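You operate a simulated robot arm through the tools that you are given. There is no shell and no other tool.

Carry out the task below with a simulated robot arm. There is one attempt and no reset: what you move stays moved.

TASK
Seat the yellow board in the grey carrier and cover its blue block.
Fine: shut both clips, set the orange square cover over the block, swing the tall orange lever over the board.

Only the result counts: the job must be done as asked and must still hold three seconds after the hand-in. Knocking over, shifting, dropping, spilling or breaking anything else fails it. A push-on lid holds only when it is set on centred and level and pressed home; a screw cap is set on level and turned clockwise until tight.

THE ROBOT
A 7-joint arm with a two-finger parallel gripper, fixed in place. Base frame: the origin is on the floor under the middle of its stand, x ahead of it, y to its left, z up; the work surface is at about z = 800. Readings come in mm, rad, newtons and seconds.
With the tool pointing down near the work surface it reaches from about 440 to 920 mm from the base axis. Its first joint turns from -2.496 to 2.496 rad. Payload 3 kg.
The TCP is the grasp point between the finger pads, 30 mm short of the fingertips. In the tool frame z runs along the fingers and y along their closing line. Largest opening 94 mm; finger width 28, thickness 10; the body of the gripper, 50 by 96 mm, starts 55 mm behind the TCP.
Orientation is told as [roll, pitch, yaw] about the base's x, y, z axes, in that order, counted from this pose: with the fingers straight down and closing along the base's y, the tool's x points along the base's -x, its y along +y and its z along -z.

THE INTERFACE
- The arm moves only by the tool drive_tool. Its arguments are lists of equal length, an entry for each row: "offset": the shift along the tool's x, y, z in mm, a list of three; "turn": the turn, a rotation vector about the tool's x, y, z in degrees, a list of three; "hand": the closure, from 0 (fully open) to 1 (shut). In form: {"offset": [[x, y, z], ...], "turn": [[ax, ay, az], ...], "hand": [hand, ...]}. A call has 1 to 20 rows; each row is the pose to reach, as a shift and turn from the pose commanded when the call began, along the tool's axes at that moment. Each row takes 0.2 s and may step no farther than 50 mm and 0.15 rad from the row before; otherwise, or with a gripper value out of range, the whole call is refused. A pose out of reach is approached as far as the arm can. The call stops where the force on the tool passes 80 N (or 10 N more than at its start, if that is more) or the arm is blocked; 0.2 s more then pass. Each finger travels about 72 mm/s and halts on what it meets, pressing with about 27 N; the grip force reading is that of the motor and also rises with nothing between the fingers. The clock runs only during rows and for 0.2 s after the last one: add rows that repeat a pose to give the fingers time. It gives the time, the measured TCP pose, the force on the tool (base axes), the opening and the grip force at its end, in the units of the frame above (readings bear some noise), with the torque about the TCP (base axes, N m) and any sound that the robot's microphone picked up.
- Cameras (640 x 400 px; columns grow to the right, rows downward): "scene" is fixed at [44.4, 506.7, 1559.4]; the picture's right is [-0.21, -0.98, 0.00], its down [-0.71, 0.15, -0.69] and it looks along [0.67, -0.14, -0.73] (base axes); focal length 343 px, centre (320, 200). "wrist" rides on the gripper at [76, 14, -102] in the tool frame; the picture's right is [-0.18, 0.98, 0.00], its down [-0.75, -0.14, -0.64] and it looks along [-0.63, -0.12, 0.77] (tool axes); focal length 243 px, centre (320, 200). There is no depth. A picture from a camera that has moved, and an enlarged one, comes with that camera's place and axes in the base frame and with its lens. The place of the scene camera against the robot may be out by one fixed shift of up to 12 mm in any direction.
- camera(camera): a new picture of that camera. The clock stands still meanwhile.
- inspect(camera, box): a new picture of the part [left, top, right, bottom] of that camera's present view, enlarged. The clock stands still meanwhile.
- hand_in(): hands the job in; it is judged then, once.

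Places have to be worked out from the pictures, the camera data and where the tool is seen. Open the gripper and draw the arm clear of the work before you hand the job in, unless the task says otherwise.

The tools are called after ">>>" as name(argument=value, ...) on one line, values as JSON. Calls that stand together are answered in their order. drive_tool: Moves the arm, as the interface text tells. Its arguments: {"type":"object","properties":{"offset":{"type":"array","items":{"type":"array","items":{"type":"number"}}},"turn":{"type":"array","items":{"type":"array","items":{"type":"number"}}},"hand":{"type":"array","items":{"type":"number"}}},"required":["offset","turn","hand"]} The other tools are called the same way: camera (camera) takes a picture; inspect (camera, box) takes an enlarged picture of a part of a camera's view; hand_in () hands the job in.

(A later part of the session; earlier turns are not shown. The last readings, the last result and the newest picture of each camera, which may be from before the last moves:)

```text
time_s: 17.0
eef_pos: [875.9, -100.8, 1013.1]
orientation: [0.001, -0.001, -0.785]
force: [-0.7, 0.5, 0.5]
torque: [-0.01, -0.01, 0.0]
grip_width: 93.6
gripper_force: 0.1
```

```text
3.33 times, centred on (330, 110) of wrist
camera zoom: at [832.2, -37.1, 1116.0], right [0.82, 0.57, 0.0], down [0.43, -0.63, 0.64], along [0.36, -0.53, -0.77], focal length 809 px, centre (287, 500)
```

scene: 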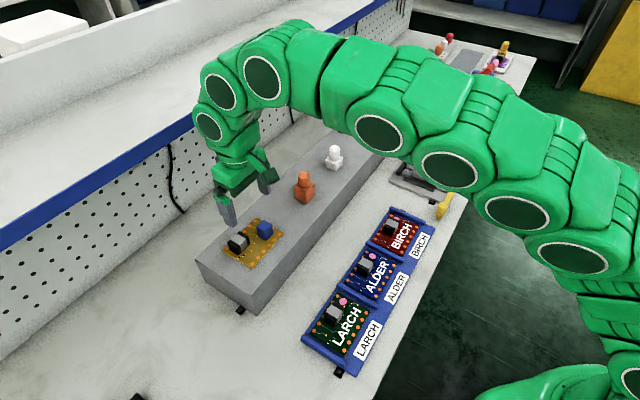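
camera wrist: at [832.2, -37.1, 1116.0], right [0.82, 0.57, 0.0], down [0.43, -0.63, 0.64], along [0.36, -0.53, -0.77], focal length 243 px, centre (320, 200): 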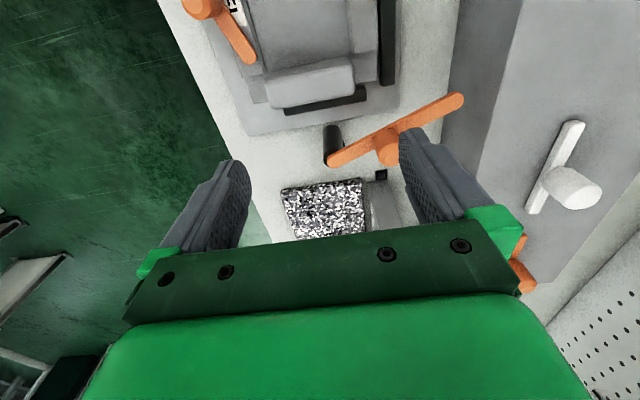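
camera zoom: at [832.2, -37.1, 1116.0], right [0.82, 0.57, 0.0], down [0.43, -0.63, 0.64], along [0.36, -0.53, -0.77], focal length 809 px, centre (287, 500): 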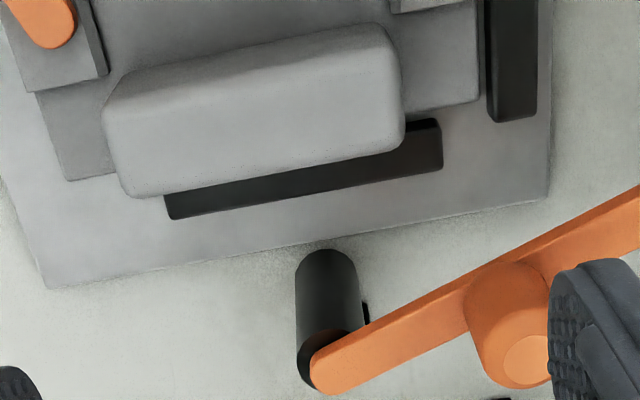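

I resend the transit with smaller steps.

>>> drive_tool(offset=[[15, 6, -35], [45, 19, -70], [85, 36, -90], [127, 55, -95], [170, 73, -95], [213, 91, -95], [256, 110, -95], [299, 128, -95], [342, 147, -95], [385, 165, -95], [428, 184, -95], [470, 202, -90], [500, 215, -80], [516, 222, -75], [516, 222, -75]], turn=[[0, 0, 0], [0, 0, 0], [0, 0, 0], [0, 0, 0], [0, 0, 0], [0, 0, 0], [0, 0, 0], [0, 0, 0], [0, 0, 0], [0, 0, 0], [0, 0, 0], [0, 0, 0], [0, 0, 0], [0, 0, 0], [0, 0, 0]], hand=[0, 0, 0, 0, 0, 0, 0, 0, 0, 0, 0, 0, 0, 0, 0])

>>> camera(camera="wrist")

>>> inspect(camera="wrist", box=[240, 50, 400, 170])

>>> inspect(camera="scene", box=[380, 90, 480, 220])

>>> inspect(camera="scene", box=[400, 30, 530, 130])

```text
time_s: 20.2
eef_pos: [666.8, 421.0, 1085.9]
orientation: [0.0, 0.002, -0.785]
force: [0.1, 0.7, -0.2]
torque: [-0.04, 0.0, 0.01]
grip_width: 93.8
gripper_force: 0.1
```

```text
taken
camera wrist: at [624.0, 484.6, 1190.0], right [0.83, 0.56, 0.0], down [0.43, -0.63, 0.64], along [0.36, -0.53, -0.77], focal length 243 px, centre (320, 200)
```

wrist: 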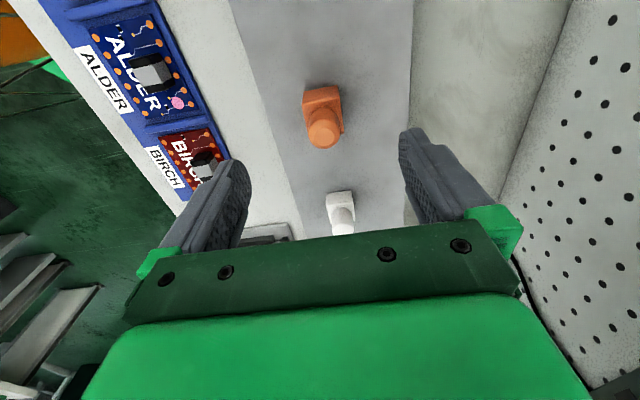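

```text
3.33 times, centred on (320, 110) of wrist
camera zoom: at [624.0, 484.6, 1190.0], right [0.83, 0.56, 0.0], down [0.43, -0.63, 0.64], along [0.36, -0.53, -0.77], focal length 809 px, centre (320, 500)
```

zoom: 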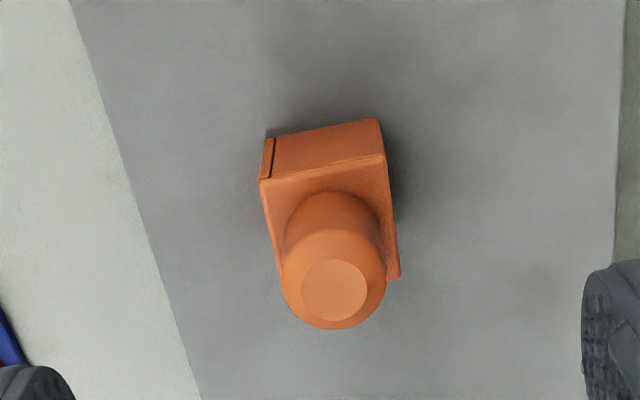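

```text
3.08 times, centred on (430, 155) of scene
camera zoom: at [44.4, 506.7, 1559.4], right [-0.21, -0.98, 0.0], down [-0.71, 0.15, -0.69], along [0.67, -0.14, -0.73], focal length 1057 px, centre (-18, 338)
```

zoom: 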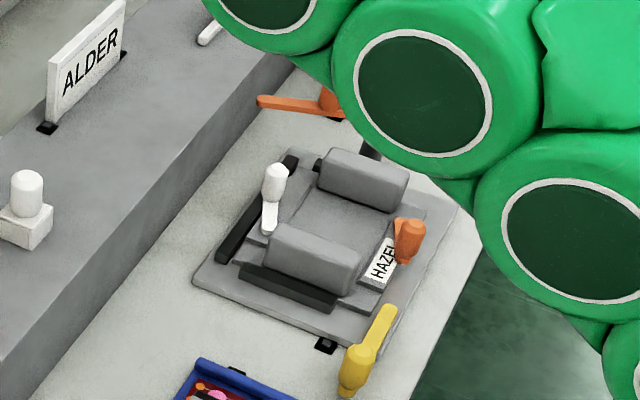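

```text
4.00 times, centred on (465, 80) of scene
camera zoom: at [44.4, 506.7, 1559.4], right [-0.21, -0.98, 0.0], down [-0.71, 0.15, -0.69], along [0.67, -0.14, -0.73], focal length 1374 px, centre (-260, 680)
```

zoom: 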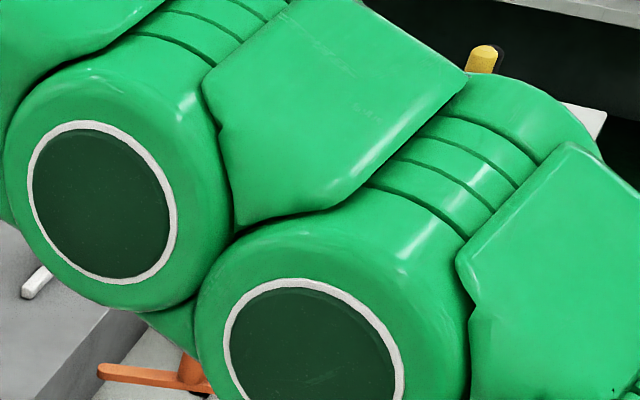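

The cover is a 38 mm square box 43 mm tall with a 28 mm knob (top z≈984), centred near u=194.6, v=770.6. In the board's present orientation the covered block would lie right beside/under the tall lever's closed bar, so I plan to seat the board turned 180°; I therefore go to the blue block and turn the hand to yaw +135° so that I can place at -45°.

>>> drive_tool(offset=[[12, 0, 0], [24, 1, 0], [36, 1, 2], [48, 2, 4], [60, 2, 8], [72, 3, 12], [84, 3, 16], [96, 3, 20], [108, 4, 24], [118, 4, 28], [129, 5, 32], [139, 5, 36], [139, 5, 36]], turn=[[0, 0, -7.5], [0, 0, -15], [0, 0, -22.5], [0, 0, -30], [0, 0, -37.5], [0, 0, -45], [0, 0, -52.5], [0, 0, -60], [0, 0, -67.5], [0, 0, -75], [0, 0, -82.5], [0, 0, -90], [0, 0, -90]], hand=[0, 0, 0, 0, 0, 0, 0, 0, 0, 0, 0, 0, 0])

>>> drive_tool(offset=[[0, 0, 0], [0, 0, 0], [0, 0, 0], [0, 0, 0], [0, 0, 0], [0, 0, 0], [0, 0, 0], [0, 0, 0], [0, 0, 0], [0, 0, 0], [0, 0, 0], [0, 0, 0], [0, 0, 0]], turn=[[0, 0, -7.5], [0, 0, -15], [0, 0, -22.5], [0, 0, -30], [0, 0, -37.5], [0, 0, -45], [0, 0, -52.5], [0, 0, -60], [0, 0, -67.5], [0, 0, -75], [0, 0, -82.5], [0, 0, -90], [0, 0, -90]], hand=[0, 0, 0, 0, 0, 0, 0, 0, 0, 0, 0, 0, 0])

>>> camera(camera="wrist")

>>> camera(camera="scene")

```text
time_s: 23.0
eef_pos: [571.4, 524.7, 1051.5]
orientation: [0.001, 0.001, 0.786]
force: [-0.4, -0.2, 1.1]
torque: [-0.02, -0.01, -0.04]
grip_width: 93.9
gripper_force: 0.1
```

```text
time_s: 25.8
eef_pos: [572.5, 523.0, 1050.8]
orientation: [0.0, 0.0, 2.358]
force: [-0.5, 0.5, -1.0]
torque: [0.0, -0.02, 0.02]
grip_width: 93.8
gripper_force: 0.2
```

```text
taken
camera wrist: at [616.6, 458.6, 1154.8], right [-0.82, -0.57, 0.0], down [-0.43, 0.63, 0.64], along [-0.36, 0.53, -0.77], focal length 243 px, centre (320, 200)
```

wrist: 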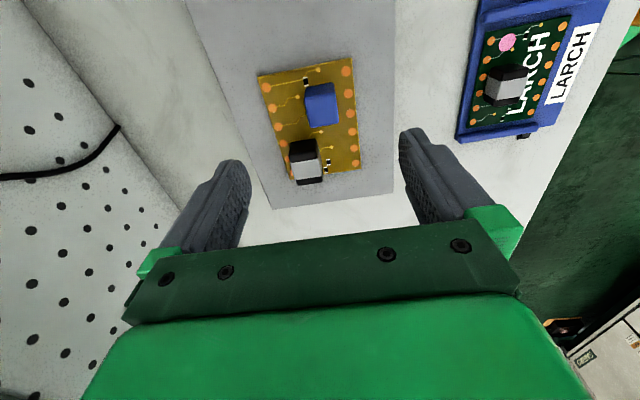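

```text
taken
```

scene: 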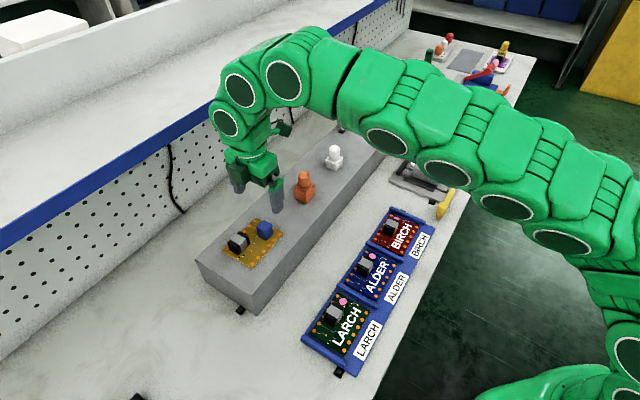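

Yaw +135° is reachable. I zoom in from here to refine the blue block's position before grasping.

>>> inspect(camera="wrist", box=[240, 50, 380, 190])

```text
2.86 times, centred on (310, 120) of wrist
camera zoom: at [616.6, 458.6, 1154.8], right [-0.82, -0.57, 0.0], down [-0.43, 0.63, 0.64], along [-0.36, 0.53, -0.77], focal length 693 px, centre (349, 429)
```

zoom: 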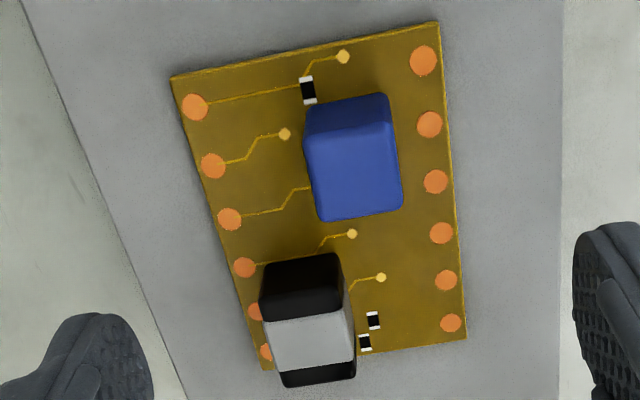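

The block centre refines to (571.3, 522.3), top z≈936. I descend to put the fingertips about 3 mm above the board, fingers open.

>>> drive_tool(offset=[[0, 1, 40], [0, 1, 80], [0, 1, 100], [0, 1, 110], [0, 1, 114], [0, 1, 114]], turn=[[0, 0, 0], [0, 0, 0], [0, 0, 0], [0, 0, 0], [0, 0, 0], [0, 0, 0]], hand=[0, 0, 0, 0, 0, 0])

>>> camera(camera="wrist")

>>> inspect(camera="scene", box=[200, 180, 320, 290])

```text
time_s: 27.2
eef_pos: [572.8, 524.2, 938.1]
orientation: [0.0, 0.0, 2.356]
force: [-0.4, 0.0, 0.0]
torque: [-0.01, -0.01, 0.03]
grip_width: 94.1
gripper_force: 0.1
```

```text
taken
camera wrist: at [616.1, 458.9, 1041.1], right [-0.83, -0.56, 0.0], down [-0.43, 0.63, 0.64], along [-0.36, 0.53, -0.77], focal length 243 px, centre (320, 200)
```

wrist: 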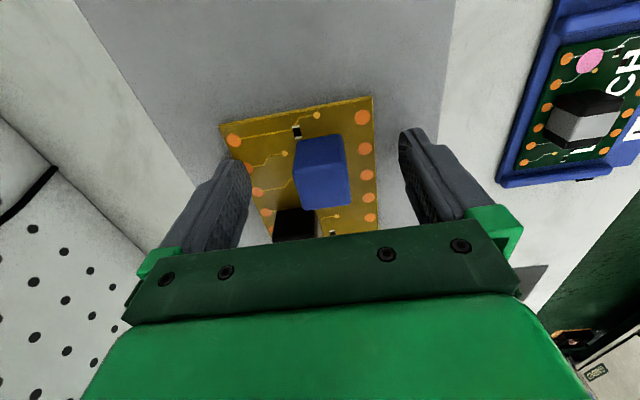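

```text
3.64 times, centred on (260, 235) of scene
camera zoom: at [44.4, 506.7, 1559.4], right [-0.21, -0.98, 0.0], down [-0.71, 0.15, -0.69], along [0.67, -0.14, -0.73], focal length 1249 px, centre (538, 73)
```

zoom: 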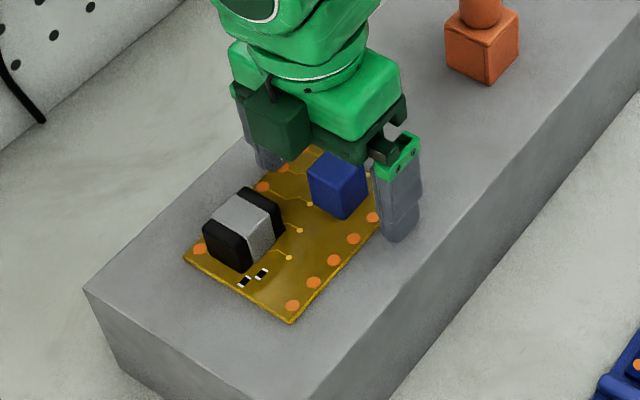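

Fingers straddle the block evenly. I lower 2 mm more and close the gripper on the block.

>>> drive_tool(offset=[[0, 0, 2], [0, 0, 2], [0, 0, 2], [0, 0, 2], [0, 0, 2], [0, 0, 2], [0, 0, 2]], turn=[[0, 0, 0], [0, 0, 0], [0, 0, 0], [0, 0, 0], [0, 0, 0], [0, 0, 0], [0, 0, 0]], hand=[0, 0.5, 1, 1, 1, 1, 1])

>>> camera(camera="wrist")

>>> inspect(camera="scene", box=[200, 180, 320, 290])

```text
time_s: 28.8
eef_pos: [571.1, 523.7, 936.3]
orientation: [0.0, 0.001, 2.356]
force: [0.5, -0.2, 0.0]
torque: [0.01, 0.02, 0.04]
grip_width: 31.5
gripper_force: 27.5
```

```text
taken
camera wrist: at [616.2, 458.7, 1038.9], right [-0.83, -0.56, 0.0], down [-0.43, 0.63, 0.64], along [-0.36, 0.53, -0.77], focal length 243 px, centre (320, 200)
```

wrist: 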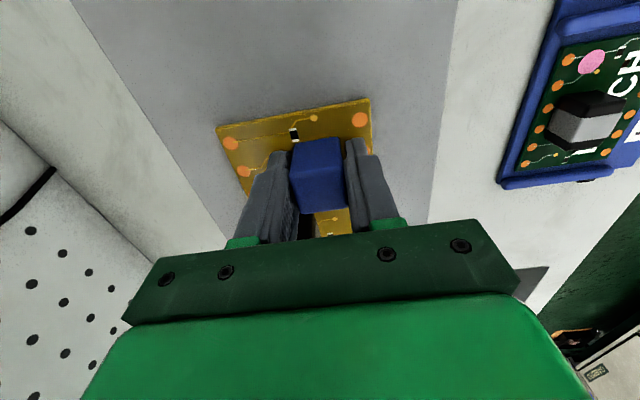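

```text
3.64 times, centred on (260, 235) of scene
camera zoom: at [44.4, 506.7, 1559.4], right [-0.21, -0.98, 0.0], down [-0.71, 0.15, -0.69], along [0.67, -0.14, -0.73], focal length 1249 px, centre (538, 73)
```

zoom: 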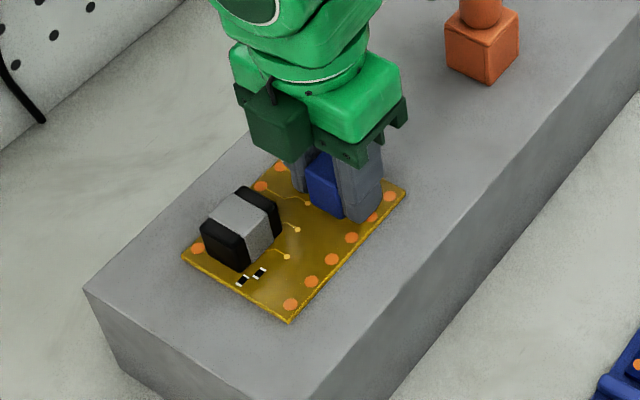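

The grip reads 31.5 mm at 27.5 N on the block. I lift gently and check that the board comes up level.

>>> drive_tool(offset=[[0, 0, -5], [0, 0, -15], [0, 0, -35], [0, 0, -60], [0, 0, -85], [0, 0, -85]], turn=[[0, 0, 0], [0, 0, 0], [0, 0, 0], [0, 0, 0], [0, 0, 0], [0, 0, 0]], hand=[1, 1, 1, 1, 1, 1])

>>> camera(camera="wrist")

>>> inspect(camera="scene", box=[200, 150, 330, 270])

```text
time_s: 30.2
eef_pos: [572.6, 522.6, 1021.5]
orientation: [0.0, 0.001, 2.356]
force: [-0.6, 0.4, -0.3]
torque: [-0.02, -0.01, -0.03]
grip_width: 0.2
gripper_force: 26.8
```

```text
taken
camera wrist: at [617.0, 458.2, 1123.9], right [-0.83, -0.56, 0.0], down [-0.43, 0.63, 0.64], along [-0.36, 0.53, -0.77], focal length 243 px, centre (320, 200)
```

wrist: 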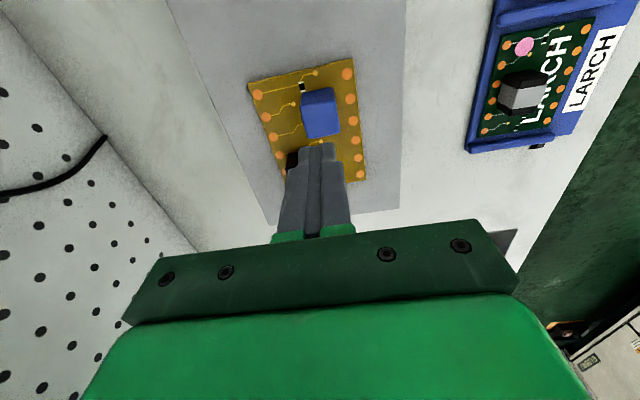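

```text
3.33 times, centred on (265, 210) of scene
camera zoom: at [44.4, 506.7, 1559.4], right [-0.21, -0.98, 0.0], down [-0.71, 0.15, -0.69], along [0.67, -0.14, -0.73], focal length 1145 px, centre (503, 167)
```

zoom: 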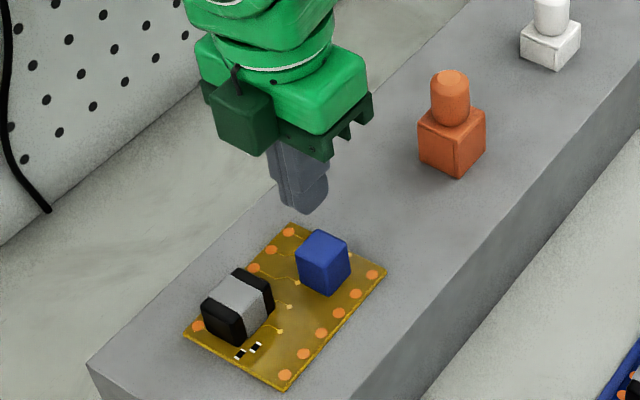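

The fingers slipped off the block (width 0.2), and the board stayed on the tray. I check the board's state closely before trying again.

>>> inspect(camera="wrist", box=[220, 40, 400, 190])

>>> inspect(camera="scene", box=[220, 200, 300, 280])

```text
2.67 times, centred on (310, 115) of wrist
camera zoom: at [617.0, 458.2, 1123.9], right [-0.83, -0.56, 0.0], down [-0.43, 0.63, 0.64], along [-0.36, 0.53, -0.77], focal length 647 px, centre (347, 427)
```

zoom: 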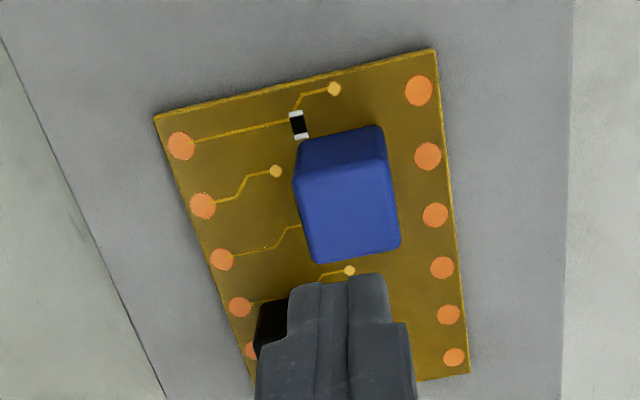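

```text
5.00 times, centred on (260, 240) of scene
camera zoom: at [44.4, 506.7, 1559.4], right [-0.21, -0.98, 0.0], down [-0.71, 0.15, -0.69], along [0.67, -0.14, -0.73], focal length 1717 px, centre (620, 0)
```

zoom: 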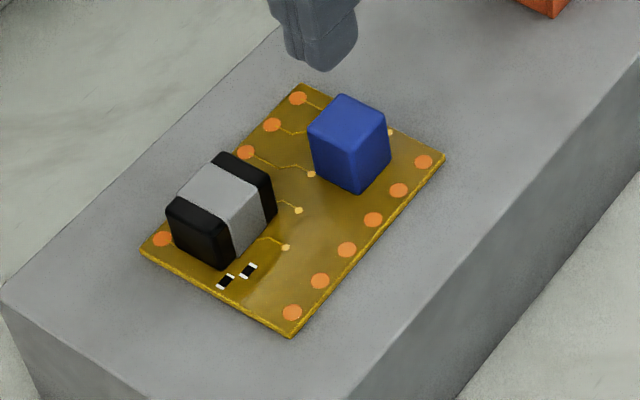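

The board shows it pivoted about the closing axis (it dragged ~5 mm along the bench and turned ~1.5°) because its weight hangs far from the block. I will instead grip the grey/black component across the bench direction, near the board's centre of mass; I turn the hand to yaw ≈46.5° above it, opening the fingers.

>>> drive_tool(offset=[[0, 0, -10], [-5, -1, -20], [-10, -2, -30], [-15, -3, -38], [-20, -4, -38], [-26, -5, -38], [-32, -6, -38], [-38, -7, -38], [-44, -8, -38], [-50, -9, -38], [-56, -9, -38], [-56, -9, -38], [-56, -9, -38]], turn=[[0, 0, 7.5], [0, 0, 15], [0, 0, 22.5], [0, 0, 30], [0, 0, 37.5], [0, 0, 45], [0, 0, 52.5], [0, 0, 60], [0, 0, 67.5], [0, 0, 75], [0, 0, 82.5], [0, 0, 88.5], [0, 0, 88.5]], hand=[0.9, 0.8, 0.7, 0.6, 0.5, 0.36, 0.36, 0.36, 0.36, 0.36, 0.36, 0.36, 0.36])

>>> camera(camera="wrist")

>>> inspect(camera="wrist", box=[240, 30, 400, 170])

```text
time_s: 33.0
eef_pos: [539.2, 567.6, 1058.8]
orientation: [-0.001, -0.002, 0.811]
force: [-0.8, 0.0, -0.6]
torque: [0.02, -0.01, 0.06]
grip_width: 60.2
gripper_force: 0.1
```

```text
taken
camera wrist: at [475.9, 523.0, 1161.6], right [-0.59, 0.81, 0.0], down [0.62, 0.45, 0.64], along [0.52, 0.38, -0.77], focal length 243 px, centre (320, 200)
```

wrist: 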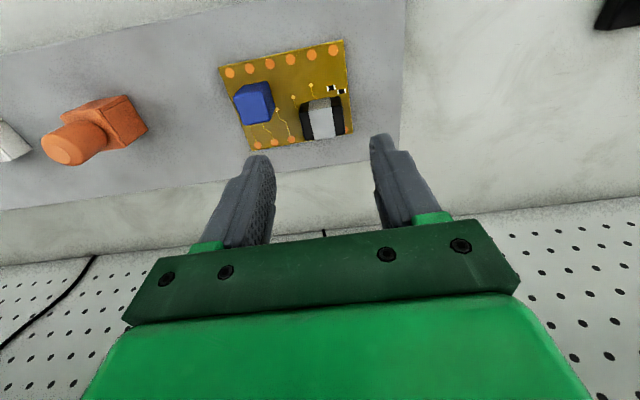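

```text
2.86 times, centred on (320, 100) of wrist
camera zoom: at [475.9, 523.0, 1161.6], right [-0.59, 0.81, 0.0], down [0.62, 0.45, 0.64], along [0.52, 0.38, -0.77], focal length 693 px, centre (320, 486)
```

zoom: 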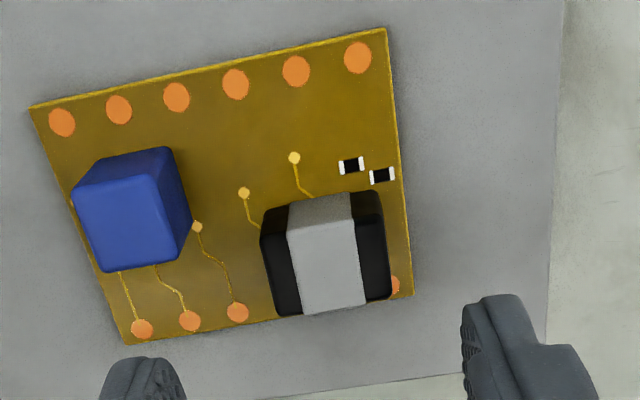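

The component spans u -41.6…-2, v 783.5…812 and the hand is centred on it, with the fingers overlapping its front part near the board's centre of mass. I descend between it and the blue block.

>>> drive_tool(offset=[[0, 0, 40], [0, 0, 80], [0, 0, 105], [0, 0, 117], [0, 0, 123], [0, 0, 123]], turn=[[0, 0, 0], [0, 0, 0], [0, 0, 0], [0, 0, 0], [0, 0, 0], [0, 0, 0]], hand=[0.36, 0.36, 0.36, 0.36, 0.36, 0.36])

>>> inspect(camera="wrist", box=[220, 60, 420, 230])

>>> inspect(camera="scene", box=[200, 180, 320, 290])

```text
time_s: 34.4
eef_pos: [539.6, 567.8, 935.7]
orientation: [0.003, 0.0, 0.812]
force: [-0.8, 0.5, 0.3]
torque: [-0.03, -0.04, 0.03]
grip_width: 60.0
gripper_force: 0.0
```

```text
2.35 times, centred on (320, 145) of wrist
camera zoom: at [476.6, 522.1, 1039.4], right [-0.59, 0.81, 0.0], down [0.62, 0.45, 0.64], along [0.52, 0.38, -0.77], focal length 571 px, centre (320, 329)
```

zoom: 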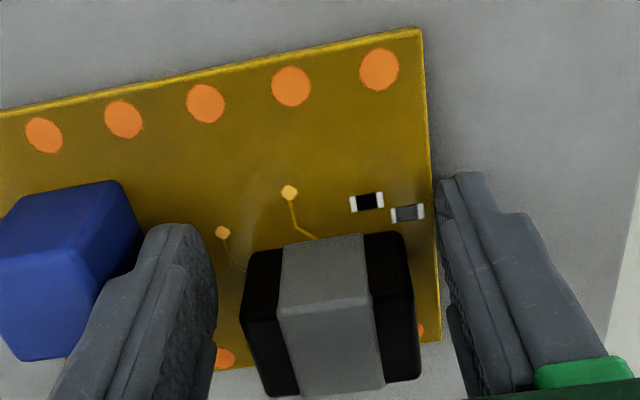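

```text
3.64 times, centred on (260, 235) of scene
camera zoom: at [44.4, 506.7, 1559.4], right [-0.21, -0.98, 0.0], down [-0.71, 0.15, -0.69], along [0.67, -0.14, -0.73], focal length 1249 px, centre (538, 73)
```

zoom: 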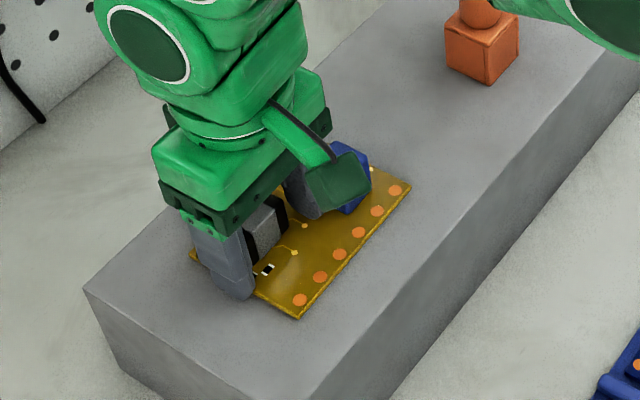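

Both fingers straddle the component with clearance. I close on it.

>>> drive_tool(offset=[[0, 0, 0], [0, 0, 0], [0, 0, 0], [0, 0, 0], [0, 0, 0]], turn=[[0, 0, 0], [0, 0, 0], [0, 0, 0], [0, 0, 0], [0, 0, 0]], hand=[0.5, 1, 1, 1, 1])

>>> drive_tool(offset=[[0, 0, -1], [0, 0, -2], [0, 0, -3], [0, 0, -4], [0, 0, -5], [0, 0, -6], [0, 0, -6]], turn=[[0, 0, 0], [0, 0, 0], [0, 0, 0], [0, 0, 0], [0, 0, 0], [0, 0, 0], [0, 0, 0]], hand=[1, 1, 1, 1, 1, 1, 1])

>>> inspect(camera="wrist", box=[200, 40, 440, 230])

>>> inspect(camera="scene", box=[200, 180, 320, 290])

```text
time_s: 35.6
eef_pos: [539.4, 567.8, 936.2]
orientation: [-0.001, 0.001, 0.811]
force: [0.5, 0.5, -0.3]
torque: [0.05, 0.01, 0.01]
grip_width: 45.7
gripper_force: 26.8
```

```text
time_s: 37.2
eef_pos: [539.8, 567.4, 940.6]
orientation: [-0.001, 0.0, 0.81]
force: [0.6, 0.2, -0.5]
torque: [0.01, 0.03, 0.0]
grip_width: 45.5
gripper_force: 27.1
```

```text
2.11 times, centred on (320, 135) of wrist
camera zoom: at [476.0, 522.1, 1044.7], right [-0.59, 0.81, 0.0], down [0.62, 0.45, 0.64], along [0.52, 0.38, -0.77], focal length 511 px, centre (320, 337)
```

zoom: 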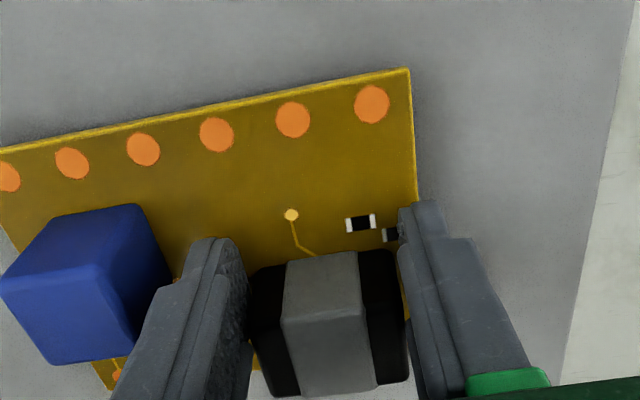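

```text
3.64 times, centred on (260, 235) of scene
camera zoom: at [44.4, 506.7, 1559.4], right [-0.21, -0.98, 0.0], down [-0.71, 0.15, -0.69], along [0.67, -0.14, -0.73], focal length 1249 px, centre (538, 73)
```

zoom: 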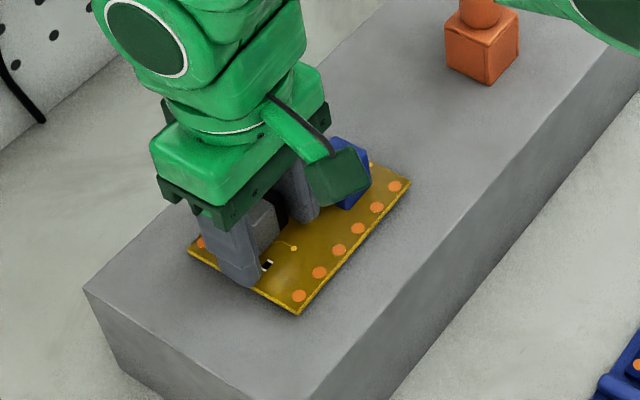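

Grip holds at 45.5 mm. I lift another 20 mm slowly and check again.

>>> drive_tool(offset=[[0, 0, -3], [0, 0, -6], [0, 0, -9], [0, 0, -12], [0, 0, -15], [0, 0, -18], [0, 0, -20], [0, 0, -20]], turn=[[0, 0, 0], [0, 0, 0], [0, 0, 0], [0, 0, 0], [0, 0, 0], [0, 0, 0], [0, 0, 0], [0, 0, 0]], hand=[1, 1, 1, 1, 1, 1, 1, 1])

>>> inspect(camera="wrist", box=[200, 40, 440, 230])

>>> inspect(camera="scene", box=[200, 180, 320, 290])

```text
time_s: 39.0
eef_pos: [538.7, 569.3, 961.5]
orientation: [0.0, 0.0, 0.811]
force: [0.1, 0.8, -1.3]
torque: [-0.02, 0.02, 0.02]
grip_width: 45.5
gripper_force: 26.5
```

```text
2.11 times, centred on (320, 135) of wrist
camera zoom: at [476.4, 522.4, 1064.5], right [-0.59, 0.81, 0.0], down [0.62, 0.45, 0.64], along [0.52, 0.38, -0.77], focal length 511 px, centre (320, 337)
```

zoom: 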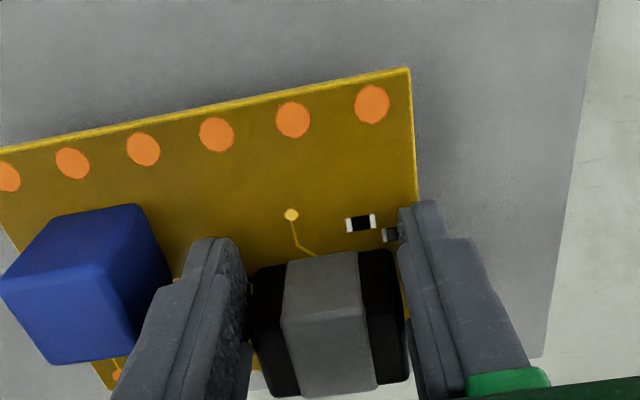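

```text
3.64 times, centred on (260, 235) of scene
camera zoom: at [44.4, 506.7, 1559.4], right [-0.21, -0.98, 0.0], down [-0.71, 0.15, -0.69], along [0.67, -0.14, -0.73], focal length 1249 px, centre (538, 73)
```

zoom: 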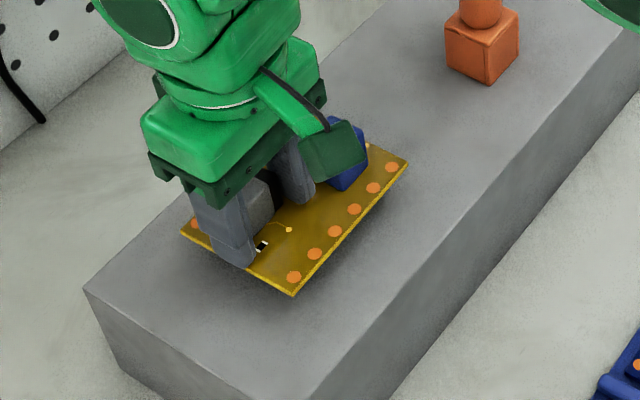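

The board is lifted level and held firmly, unchanged relative to the fingers. I raise it and carry it high over the covers to above the carrier.

>>> drive_tool(offset=[[0, 0, -35], [0, 0, -75], [5, -10, -110], [15, -35, -118], [30, -70, -118], [46, -108, -118], [62, -146, -118], [78, -184, -118], [95, -222, -118], [111, -260, -118], [128, -298, -118], [144, -336, -118], [160, -374, -118], [177, -412, -118], [193, -450, -118], [209, -488, -118], [225, -525, -118], [241, -560, -118], [254, -590, -118], [261, -609, -118]], turn=[[0, 0, 0], [0, 0, 0], [0, 0, 0], [0, 0, 0], [0, 0, 0], [0, 0, 0], [0, 0, 0], [0, 0, 0], [0, 0, 0], [0, 0, 0], [0, 0, 0], [0, 0, 0], [0, 0, 0], [0, 0, 0], [0, 0, 0], [0, 0, 0], [0, 0, 0], [0, 0, 0], [0, 0, 0], [0, 0, 0]], hand=[1, 1, 1, 1, 1, 1, 1, 1, 1, 1, 1, 1, 1, 1, 1, 1, 1, 1, 1, 1])

>>> camera(camera="wrist")

>>> camera(camera="scene")

```text
time_s: 43.2
eef_pos: [801.3, -41.4, 1077.8]
orientation: [0.001, 0.0, 0.811]
force: [0.7, -0.4, -0.9]
torque: [-0.01, 0.03, 0.01]
grip_width: 45.4
gripper_force: 26.9
```

```text
taken
camera wrist: at [738.6, -86.9, 1181.8], right [-0.59, 0.81, 0.0], down [0.62, 0.45, 0.64], along [0.52, 0.38, -0.77], focal length 243 px, centre (320, 200)
```

wrist: 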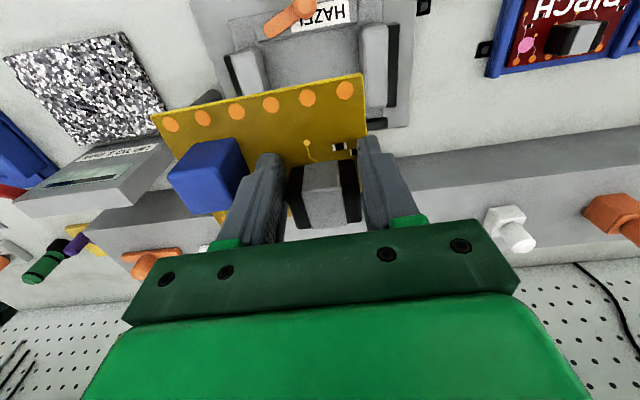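

```text
taken
```

scene: 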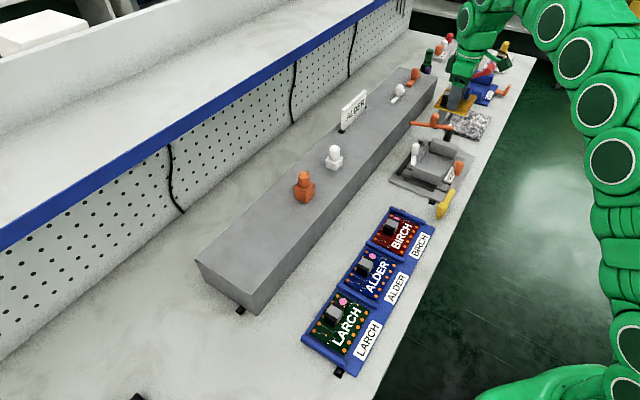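

The board is securely over the carrier area. I now turn it by 180° in two halves, checking that the wrist can follow.

>>> drive_tool(offset=[[0, 0, 0], [0, 0, 0], [0, 0, 0], [0, 0, 0], [0, 0, 0], [0, 0, 0], [0, 0, 0], [0, 0, 0], [0, 0, 0], [0, 0, 0], [0, 0, 0], [0, 0, 0], [0, 0, 0]], turn=[[0, 0, 7.5], [0, 0, 15], [0, 0, 22.5], [0, 0, 30], [0, 0, 37.5], [0, 0, 45], [0, 0, 52.5], [0, 0, 60], [0, 0, 67.5], [0, 0, 75], [0, 0, 82.5], [0, 0, 90], [0, 0, 90]], hand=[1, 1, 1, 1, 1, 1, 1, 1, 1, 1, 1, 1, 1])

>>> drive_tool(offset=[[0, 0, 0], [0, 0, 0], [0, 0, 0], [0, 0, 0], [0, 0, 0], [0, 0, 0], [0, 0, 0], [0, 0, 0], [0, 0, 0], [0, 0, 0], [0, 0, 0], [0, 0, 0], [0, 0, 0]], turn=[[0, 0, 7.5], [0, 0, 15], [0, 0, 22.5], [0, 0, 30], [0, 0, 37.5], [0, 0, 45], [0, 0, 52.5], [0, 0, 60], [0, 0, 67.5], [0, 0, 75], [0, 0, 82.5], [0, 0, 90], [0, 0, 90]], hand=[1, 1, 1, 1, 1, 1, 1, 1, 1, 1, 1, 1, 1])

>>> camera(camera="wrist")

>>> camera(camera="scene")

```text
time_s: 46.0
eef_pos: [801.1, -39.5, 1078.7]
orientation: [0.001, 0.0, -0.761]
force: [-0.8, -0.6, -1.3]
torque: [0.0, -0.03, -0.01]
grip_width: 45.6
gripper_force: 27.3
```

```text
time_s: 48.8
eef_pos: [800.4, -40.7, 1079.6]
orientation: [0.001, 0.0, -2.332]
force: [-0.1, -0.2, -2.0]
torque: [0.0, -0.01, 0.01]
grip_width: 45.6
gripper_force: 27.0
```

```text
taken
camera wrist: at [863.9, 4.9, 1182.7], right [0.59, -0.81, 0.0], down [-0.62, -0.45, 0.64], along [-0.52, -0.38, -0.77], focal length 243 px, centre (320, 200)
```

wrist: 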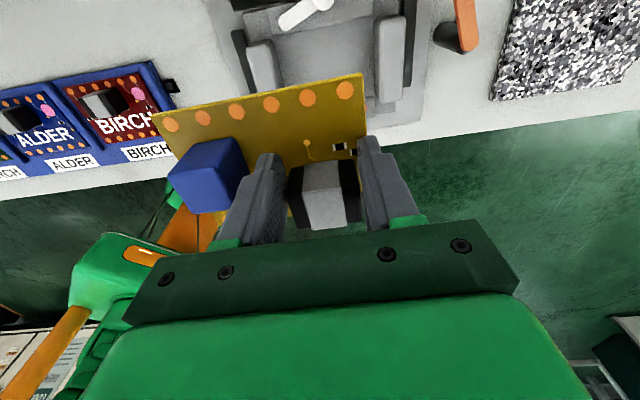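

```text
taken
```

scene: 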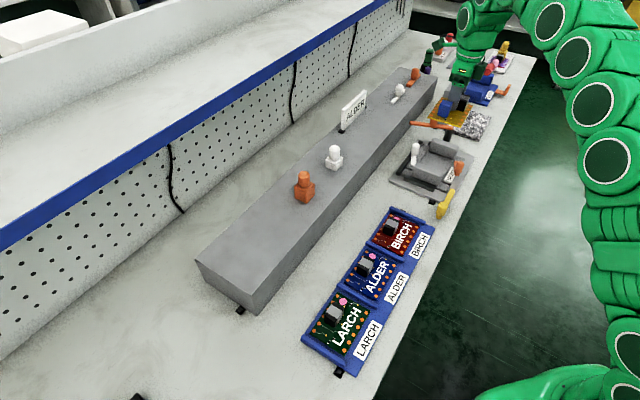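

The wrist can hold this orientation. I zoom on the carrier from here (camera on the back side) to refine the pocket's edges.

>>> inspect(camera="wrist", box=[220, 0, 440, 130])

```text
2.91 times, centred on (330, 65) of wrist
camera zoom: at [863.9, 4.9, 1182.7], right [0.59, -0.81, 0.0], down [-0.62, -0.45, 0.64], along [-0.52, -0.38, -0.77], focal length 706 px, centre (291, 593)
```

zoom: 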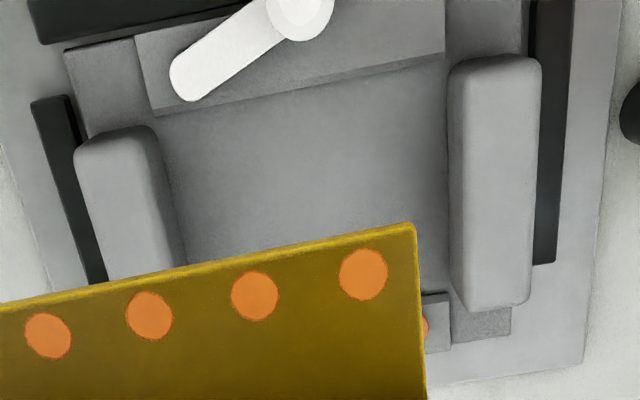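

Measured from straight above, the pocket is 126 mm long (u 542.5–668.7), so with this grip the outer finger would foul the far block. I'll take the board back to the tray and regrip it on the blue block across the bench direction, close to the balance line; first I turn the hand back.

>>> drive_tool(offset=[[0, 0, 0], [0, 0, 0], [0, 0, 0], [0, 0, 0], [0, 0, 0], [0, 0, 0], [0, 0, 0], [0, 0, 0], [0, 0, 0], [0, 0, 0], [0, 0, 0], [0, 0, 0], [0, 0, 0]], turn=[[0, 0, -7.5], [0, 0, -15], [0, 0, -22.5], [0, 0, -30], [0, 0, -37.5], [0, 0, -45], [0, 0, -52.5], [0, 0, -60], [0, 0, -67.5], [0, 0, -75], [0, 0, -82.5], [0, 0, -90], [0, 0, -90]], hand=[1, 1, 1, 1, 1, 1, 1, 1, 1, 1, 1, 1, 1])

>>> drive_tool(offset=[[0, 0, 0], [0, 0, 0], [0, 0, 0], [0, 0, 0], [0, 0, 0], [0, 0, 0], [0, 0, 0], [0, 0, 0], [0, 0, 0], [0, 0, 0], [0, 0, 0], [0, 0, 0], [0, 0, 0]], turn=[[0, 0, -7.5], [0, 0, -15], [0, 0, -22.5], [0, 0, -30], [0, 0, -37.5], [0, 0, -45], [0, 0, -52.5], [0, 0, -60], [0, 0, -67.5], [0, 0, -75], [0, 0, -82.5], [0, 0, -90], [0, 0, -90]], hand=[1, 1, 1, 1, 1, 1, 1, 1, 1, 1, 1, 1, 1])

>>> drive_tool(offset=[[-10, 22, 0], [-26, 60, 0], [-42, 98, 0], [-58, 136, 0], [-75, 174, 0], [-91, 212, 0], [-107, 250, 0], [-124, 288, 0], [-140, 326, 0], [-156, 364, 0], [-172, 402, 0], [-189, 440, 0], [-205, 478, 0], [-221, 516, 0], [-237, 553, 0], [-250, 584, 0], [-261, 609, 0], [-261, 609, 0]], turn=[[0, 0, 0], [0, 0, 0], [0, 0, 0], [0, 0, 0], [0, 0, 0], [0, 0, 0], [0, 0, 0], [0, 0, 0], [0, 0, 0], [0, 0, 0], [0, 0, 0], [0, 0, 0], [0, 0, 0], [0, 0, 0], [0, 0, 0], [0, 0, 0], [0, 0, 0], [0, 0, 0]], hand=[1, 1, 1, 1, 1, 1, 1, 1, 1, 1, 1, 1, 1, 1, 1, 1, 1, 1])

>>> camera(camera="wrist")

```text
time_s: 51.6
eef_pos: [801.3, -40.2, 1079.1]
orientation: [0.0, 0.0, -0.757]
force: [-0.1, 0.4, -0.3]
torque: [0.02, 0.02, 0.03]
grip_width: 45.3
gripper_force: 27.2
```

```text
time_s: 54.4
eef_pos: [802.0, -39.1, 1079.8]
orientation: [0.001, 0.001, 0.812]
force: [0.1, 0.0, -1.5]
torque: [0.03, 0.03, 0.03]
grip_width: 45.6
gripper_force: 27.5
```

```text
time_s: 58.2
eef_pos: [538.8, 568.3, 1079.3]
orientation: [0.0, -0.001, 0.811]
force: [0.0, -0.1, -1.3]
torque: [0.01, 0.04, -0.01]
grip_width: 45.8
gripper_force: 26.8
```

```text
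taken
camera wrist: at [475.5, 522.7, 1181.7], right [-0.59, 0.81, 0.0], down [0.62, 0.45, 0.64], along [0.52, 0.38, -0.77], focal length 243 px, centre (320, 200)
```

wrist: 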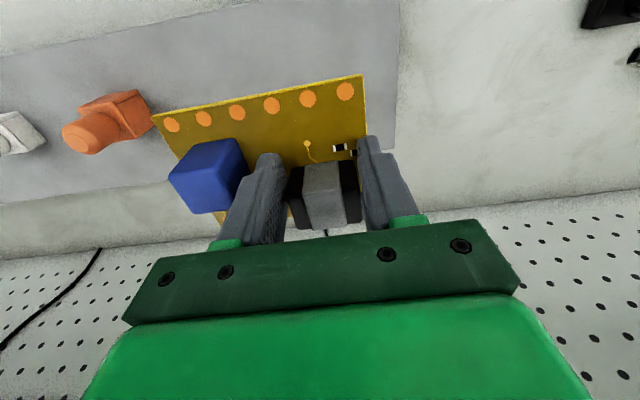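

Back above the tray spot. I lower the board gently to the tray and release it.

>>> drive_tool(offset=[[0, 0, 35], [0, 0, 70], [0, 0, 100], [0, 0, 120], [0, 0, 132], [0, 0, 138], [0, 0, 141], [0, 0, 143], [0, 0, 144], [0, 0, 144]], turn=[[0, 0, 0], [0, 0, 0], [0, 0, 0], [0, 0, 0], [0, 0, 0], [0, 0, 0], [0, 0, 0], [0, 0, 0], [0, 0, 0], [0, 0, 0]], hand=[1, 1, 1, 1, 1, 1, 1, 1, 1, 1])

>>> inspect(camera="scene", box=[200, 180, 320, 290])

```text
time_s: 60.4
eef_pos: [538.0, 569.2, 934.9]
orientation: [-0.001, 0.001, 0.812]
force: [-0.8, -2.6, 11.5]
torque: [-0.15, 0.06, 0.03]
grip_width: 45.7
gripper_force: 27.1
```

```text
3.64 times, centred on (260, 235) of scene
camera zoom: at [44.4, 506.7, 1559.4], right [-0.21, -0.98, 0.0], down [-0.71, 0.15, -0.69], along [0.67, -0.14, -0.73], focal length 1249 px, centre (538, 73)
```

zoom: 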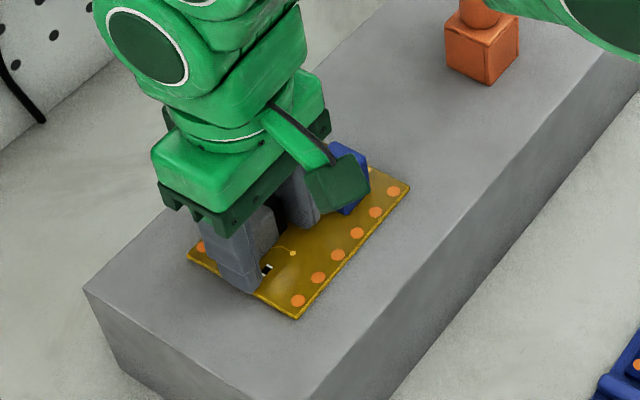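

The board rests on the tray (about 11 N contact). I open to 60 mm and rise to look at it.

>>> drive_tool(offset=[[0, 0, 0], [0, 0, 0], [0, 0, -10], [0, 0, -40], [0, 0, -80], [0, 0, -123], [0, 0, -123]], turn=[[0, 0, 0], [0, 0, 0], [0, 0, 0], [0, 0, 0], [0, 0, 0], [0, 0, 0], [0, 0, 0]], hand=[0.36, 0.36, 0.36, 0.36, 0.36, 0.36, 0.36])

>>> inspect(camera="wrist", box=[210, 30, 390, 170])

```text
time_s: 62.0
eef_pos: [538.3, 568.2, 1058.2]
orientation: [0.0, 0.0, 0.811]
force: [-0.3, 0.1, -0.2]
torque: [0.0, 0.01, -0.01]
grip_width: 60.2
gripper_force: 0.1
```

```text
2.86 times, centred on (300, 100) of wrist
camera zoom: at [475.1, 522.4, 1161.6], right [-0.59, 0.81, 0.0], down [0.62, 0.45, 0.64], along [0.52, 0.38, -0.77], focal length 693 px, centre (377, 486)
```

zoom: 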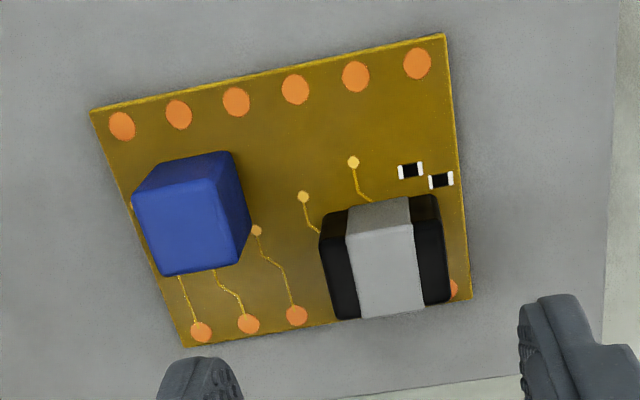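

The board is back with almost no change; the blue block is at (u 39.6, v 774.7). I shift to straddle the blue block across the bench direction, fingers overlapping its rear part near the balance line, and descend with a 41 mm opening.

>>> drive_tool(offset=[[-4, -22, 0], [-8, -44, 0], [-10.7, -61.3, 0], [-10.7, -61.3, 0]], turn=[[0, 0, 0], [0, 0, 0], [0, 0, 0], [0, 0, 0]], hand=[0.5, 0.56, 0.56, 0.56])

>>> camera(camera="wrist")

>>> inspect(camera="wrist", box=[240, 30, 440, 190])

```text
time_s: 63.0
eef_pos: [590.1, 536.1, 1058.5]
orientation: [-0.001, -0.001, 0.812]
force: [0.2, 0.7, 0.8]
torque: [-0.03, 0.01, 0.0]
grip_width: 41.4
gripper_force: 0.0
```

```text
taken
camera wrist: at [527.6, 488.7, 1161.1], right [-0.59, 0.81, 0.0], down [0.62, 0.45, 0.64], along [0.52, 0.38, -0.77], focal length 243 px, centre (320, 200)
```

wrist: 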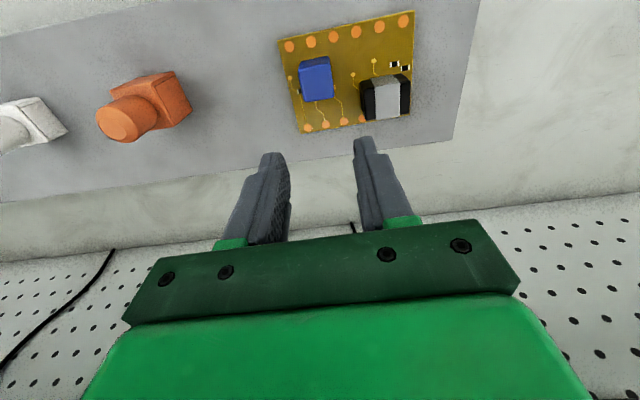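

```text
2.50 times, centred on (340, 110) of wrist
camera zoom: at [527.6, 488.7, 1161.1], right [-0.59, 0.81, 0.0], down [0.62, 0.45, 0.64], along [0.52, 0.38, -0.77], focal length 606 px, centre (270, 425)
```

zoom: 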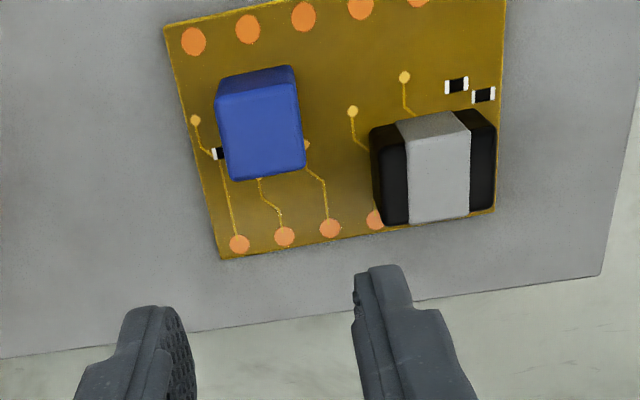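

The block centre checks out at (39.2, 774.5) and the hand is aligned. I descend and close.

>>> drive_tool(offset=[[0, 0, 40], [0, 0, 80], [0, 0, 105], [0, 0, 117], [0, 0, 123], [0, 0, 123]], turn=[[0, 0, 0], [0, 0, 0], [0, 0, 0], [0, 0, 0], [0, 0, 0], [0, 0, 0]], hand=[0.56, 0.56, 0.56, 0.56, 0.56, 0.56])

>>> inspect(camera="wrist", box=[220, 60, 420, 230])

```text
time_s: 64.4
eef_pos: [590.2, 533.3, 934.4]
orientation: [0.001, 0.0, 0.811]
force: [-0.5, -0.4, 0.2]
torque: [-0.02, -0.04, 0.0]
grip_width: 41.3
gripper_force: 0.0
```

```text
2.35 times, centred on (320, 145) of wrist
camera zoom: at [526.9, 488.0, 1038.7], right [-0.59, 0.81, 0.0], down [0.62, 0.45, 0.64], along [0.52, 0.38, -0.77], focal length 571 px, centre (320, 329)
```

zoom: 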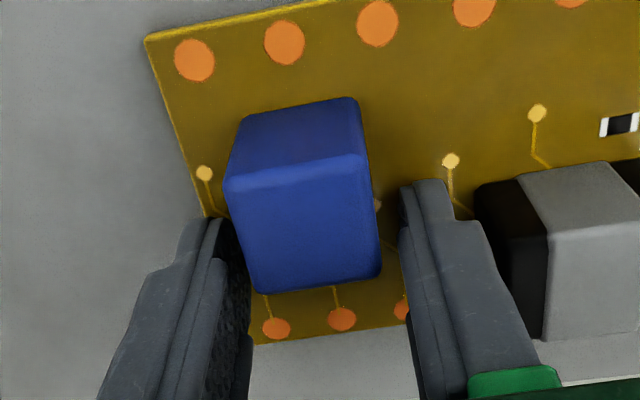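

The fingers are on both sides of the blue block with room. I close and lift 6 mm slowly.

>>> drive_tool(offset=[[0, 0, 0], [0, 0, 0], [0, 0, 0], [0, 0, 0], [0, 0, 0]], turn=[[0, 0, 0], [0, 0, 0], [0, 0, 0], [0, 0, 0], [0, 0, 0]], hand=[0.7, 1, 1, 1, 1])

>>> drive_tool(offset=[[0, 0, -1], [0, 0, -2], [0, 0, -3], [0, 0, -4], [0, 0, -5], [0, 0, -6], [0, 0, -8], [0, 0, -8]], turn=[[0, 0, 0], [0, 0, 0], [0, 0, 0], [0, 0, 0], [0, 0, 0], [0, 0, 0], [0, 0, 0], [0, 0, 0]], hand=[1, 1, 1, 1, 1, 1, 1, 1])

>>> inspect(camera="wrist", box=[200, 40, 440, 230])

>>> inspect(camera="scene", box=[200, 180, 320, 290])

```text
time_s: 65.6
eef_pos: [588.8, 533.4, 935.7]
orientation: [0.0, 0.0, 0.813]
force: [-0.6, 1.4, 2.7]
torque: [0.01, -0.01, 0.04]
grip_width: 31.7
gripper_force: 27.1
```

```text
time_s: 67.4
eef_pos: [590.9, 534.7, 944.1]
orientation: [0.0, 0.001, 0.813]
force: [0.2, -0.1, -0.8]
torque: [-0.01, -0.05, 0.0]
grip_width: 31.4
gripper_force: 27.1
```

```text
2.11 times, centred on (320, 135) of wrist
camera zoom: at [527.6, 488.7, 1047.1], right [-0.59, 0.81, 0.0], down [0.62, 0.45, 0.64], along [0.52, 0.38, -0.77], focal length 511 px, centre (320, 337)
```

zoom: 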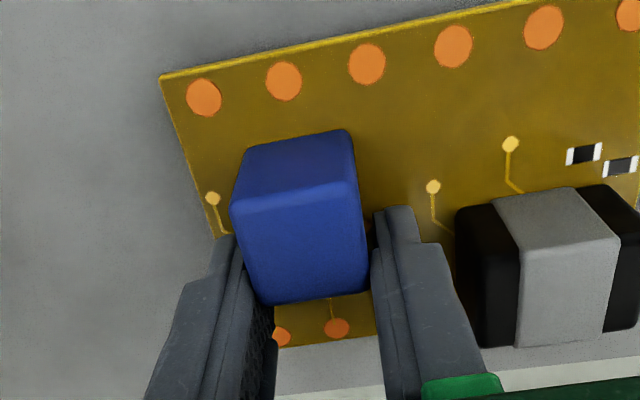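

```text
3.64 times, centred on (260, 235) of scene
camera zoom: at [44.4, 506.7, 1559.4], right [-0.21, -0.98, 0.0], down [-0.71, 0.15, -0.69], along [0.67, -0.14, -0.73], focal length 1249 px, centre (538, 73)
```

zoom: 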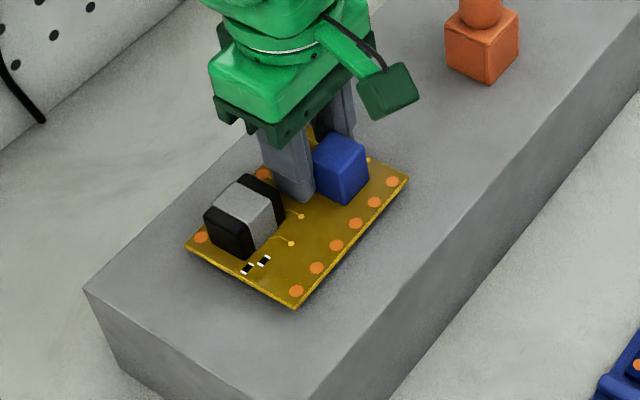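

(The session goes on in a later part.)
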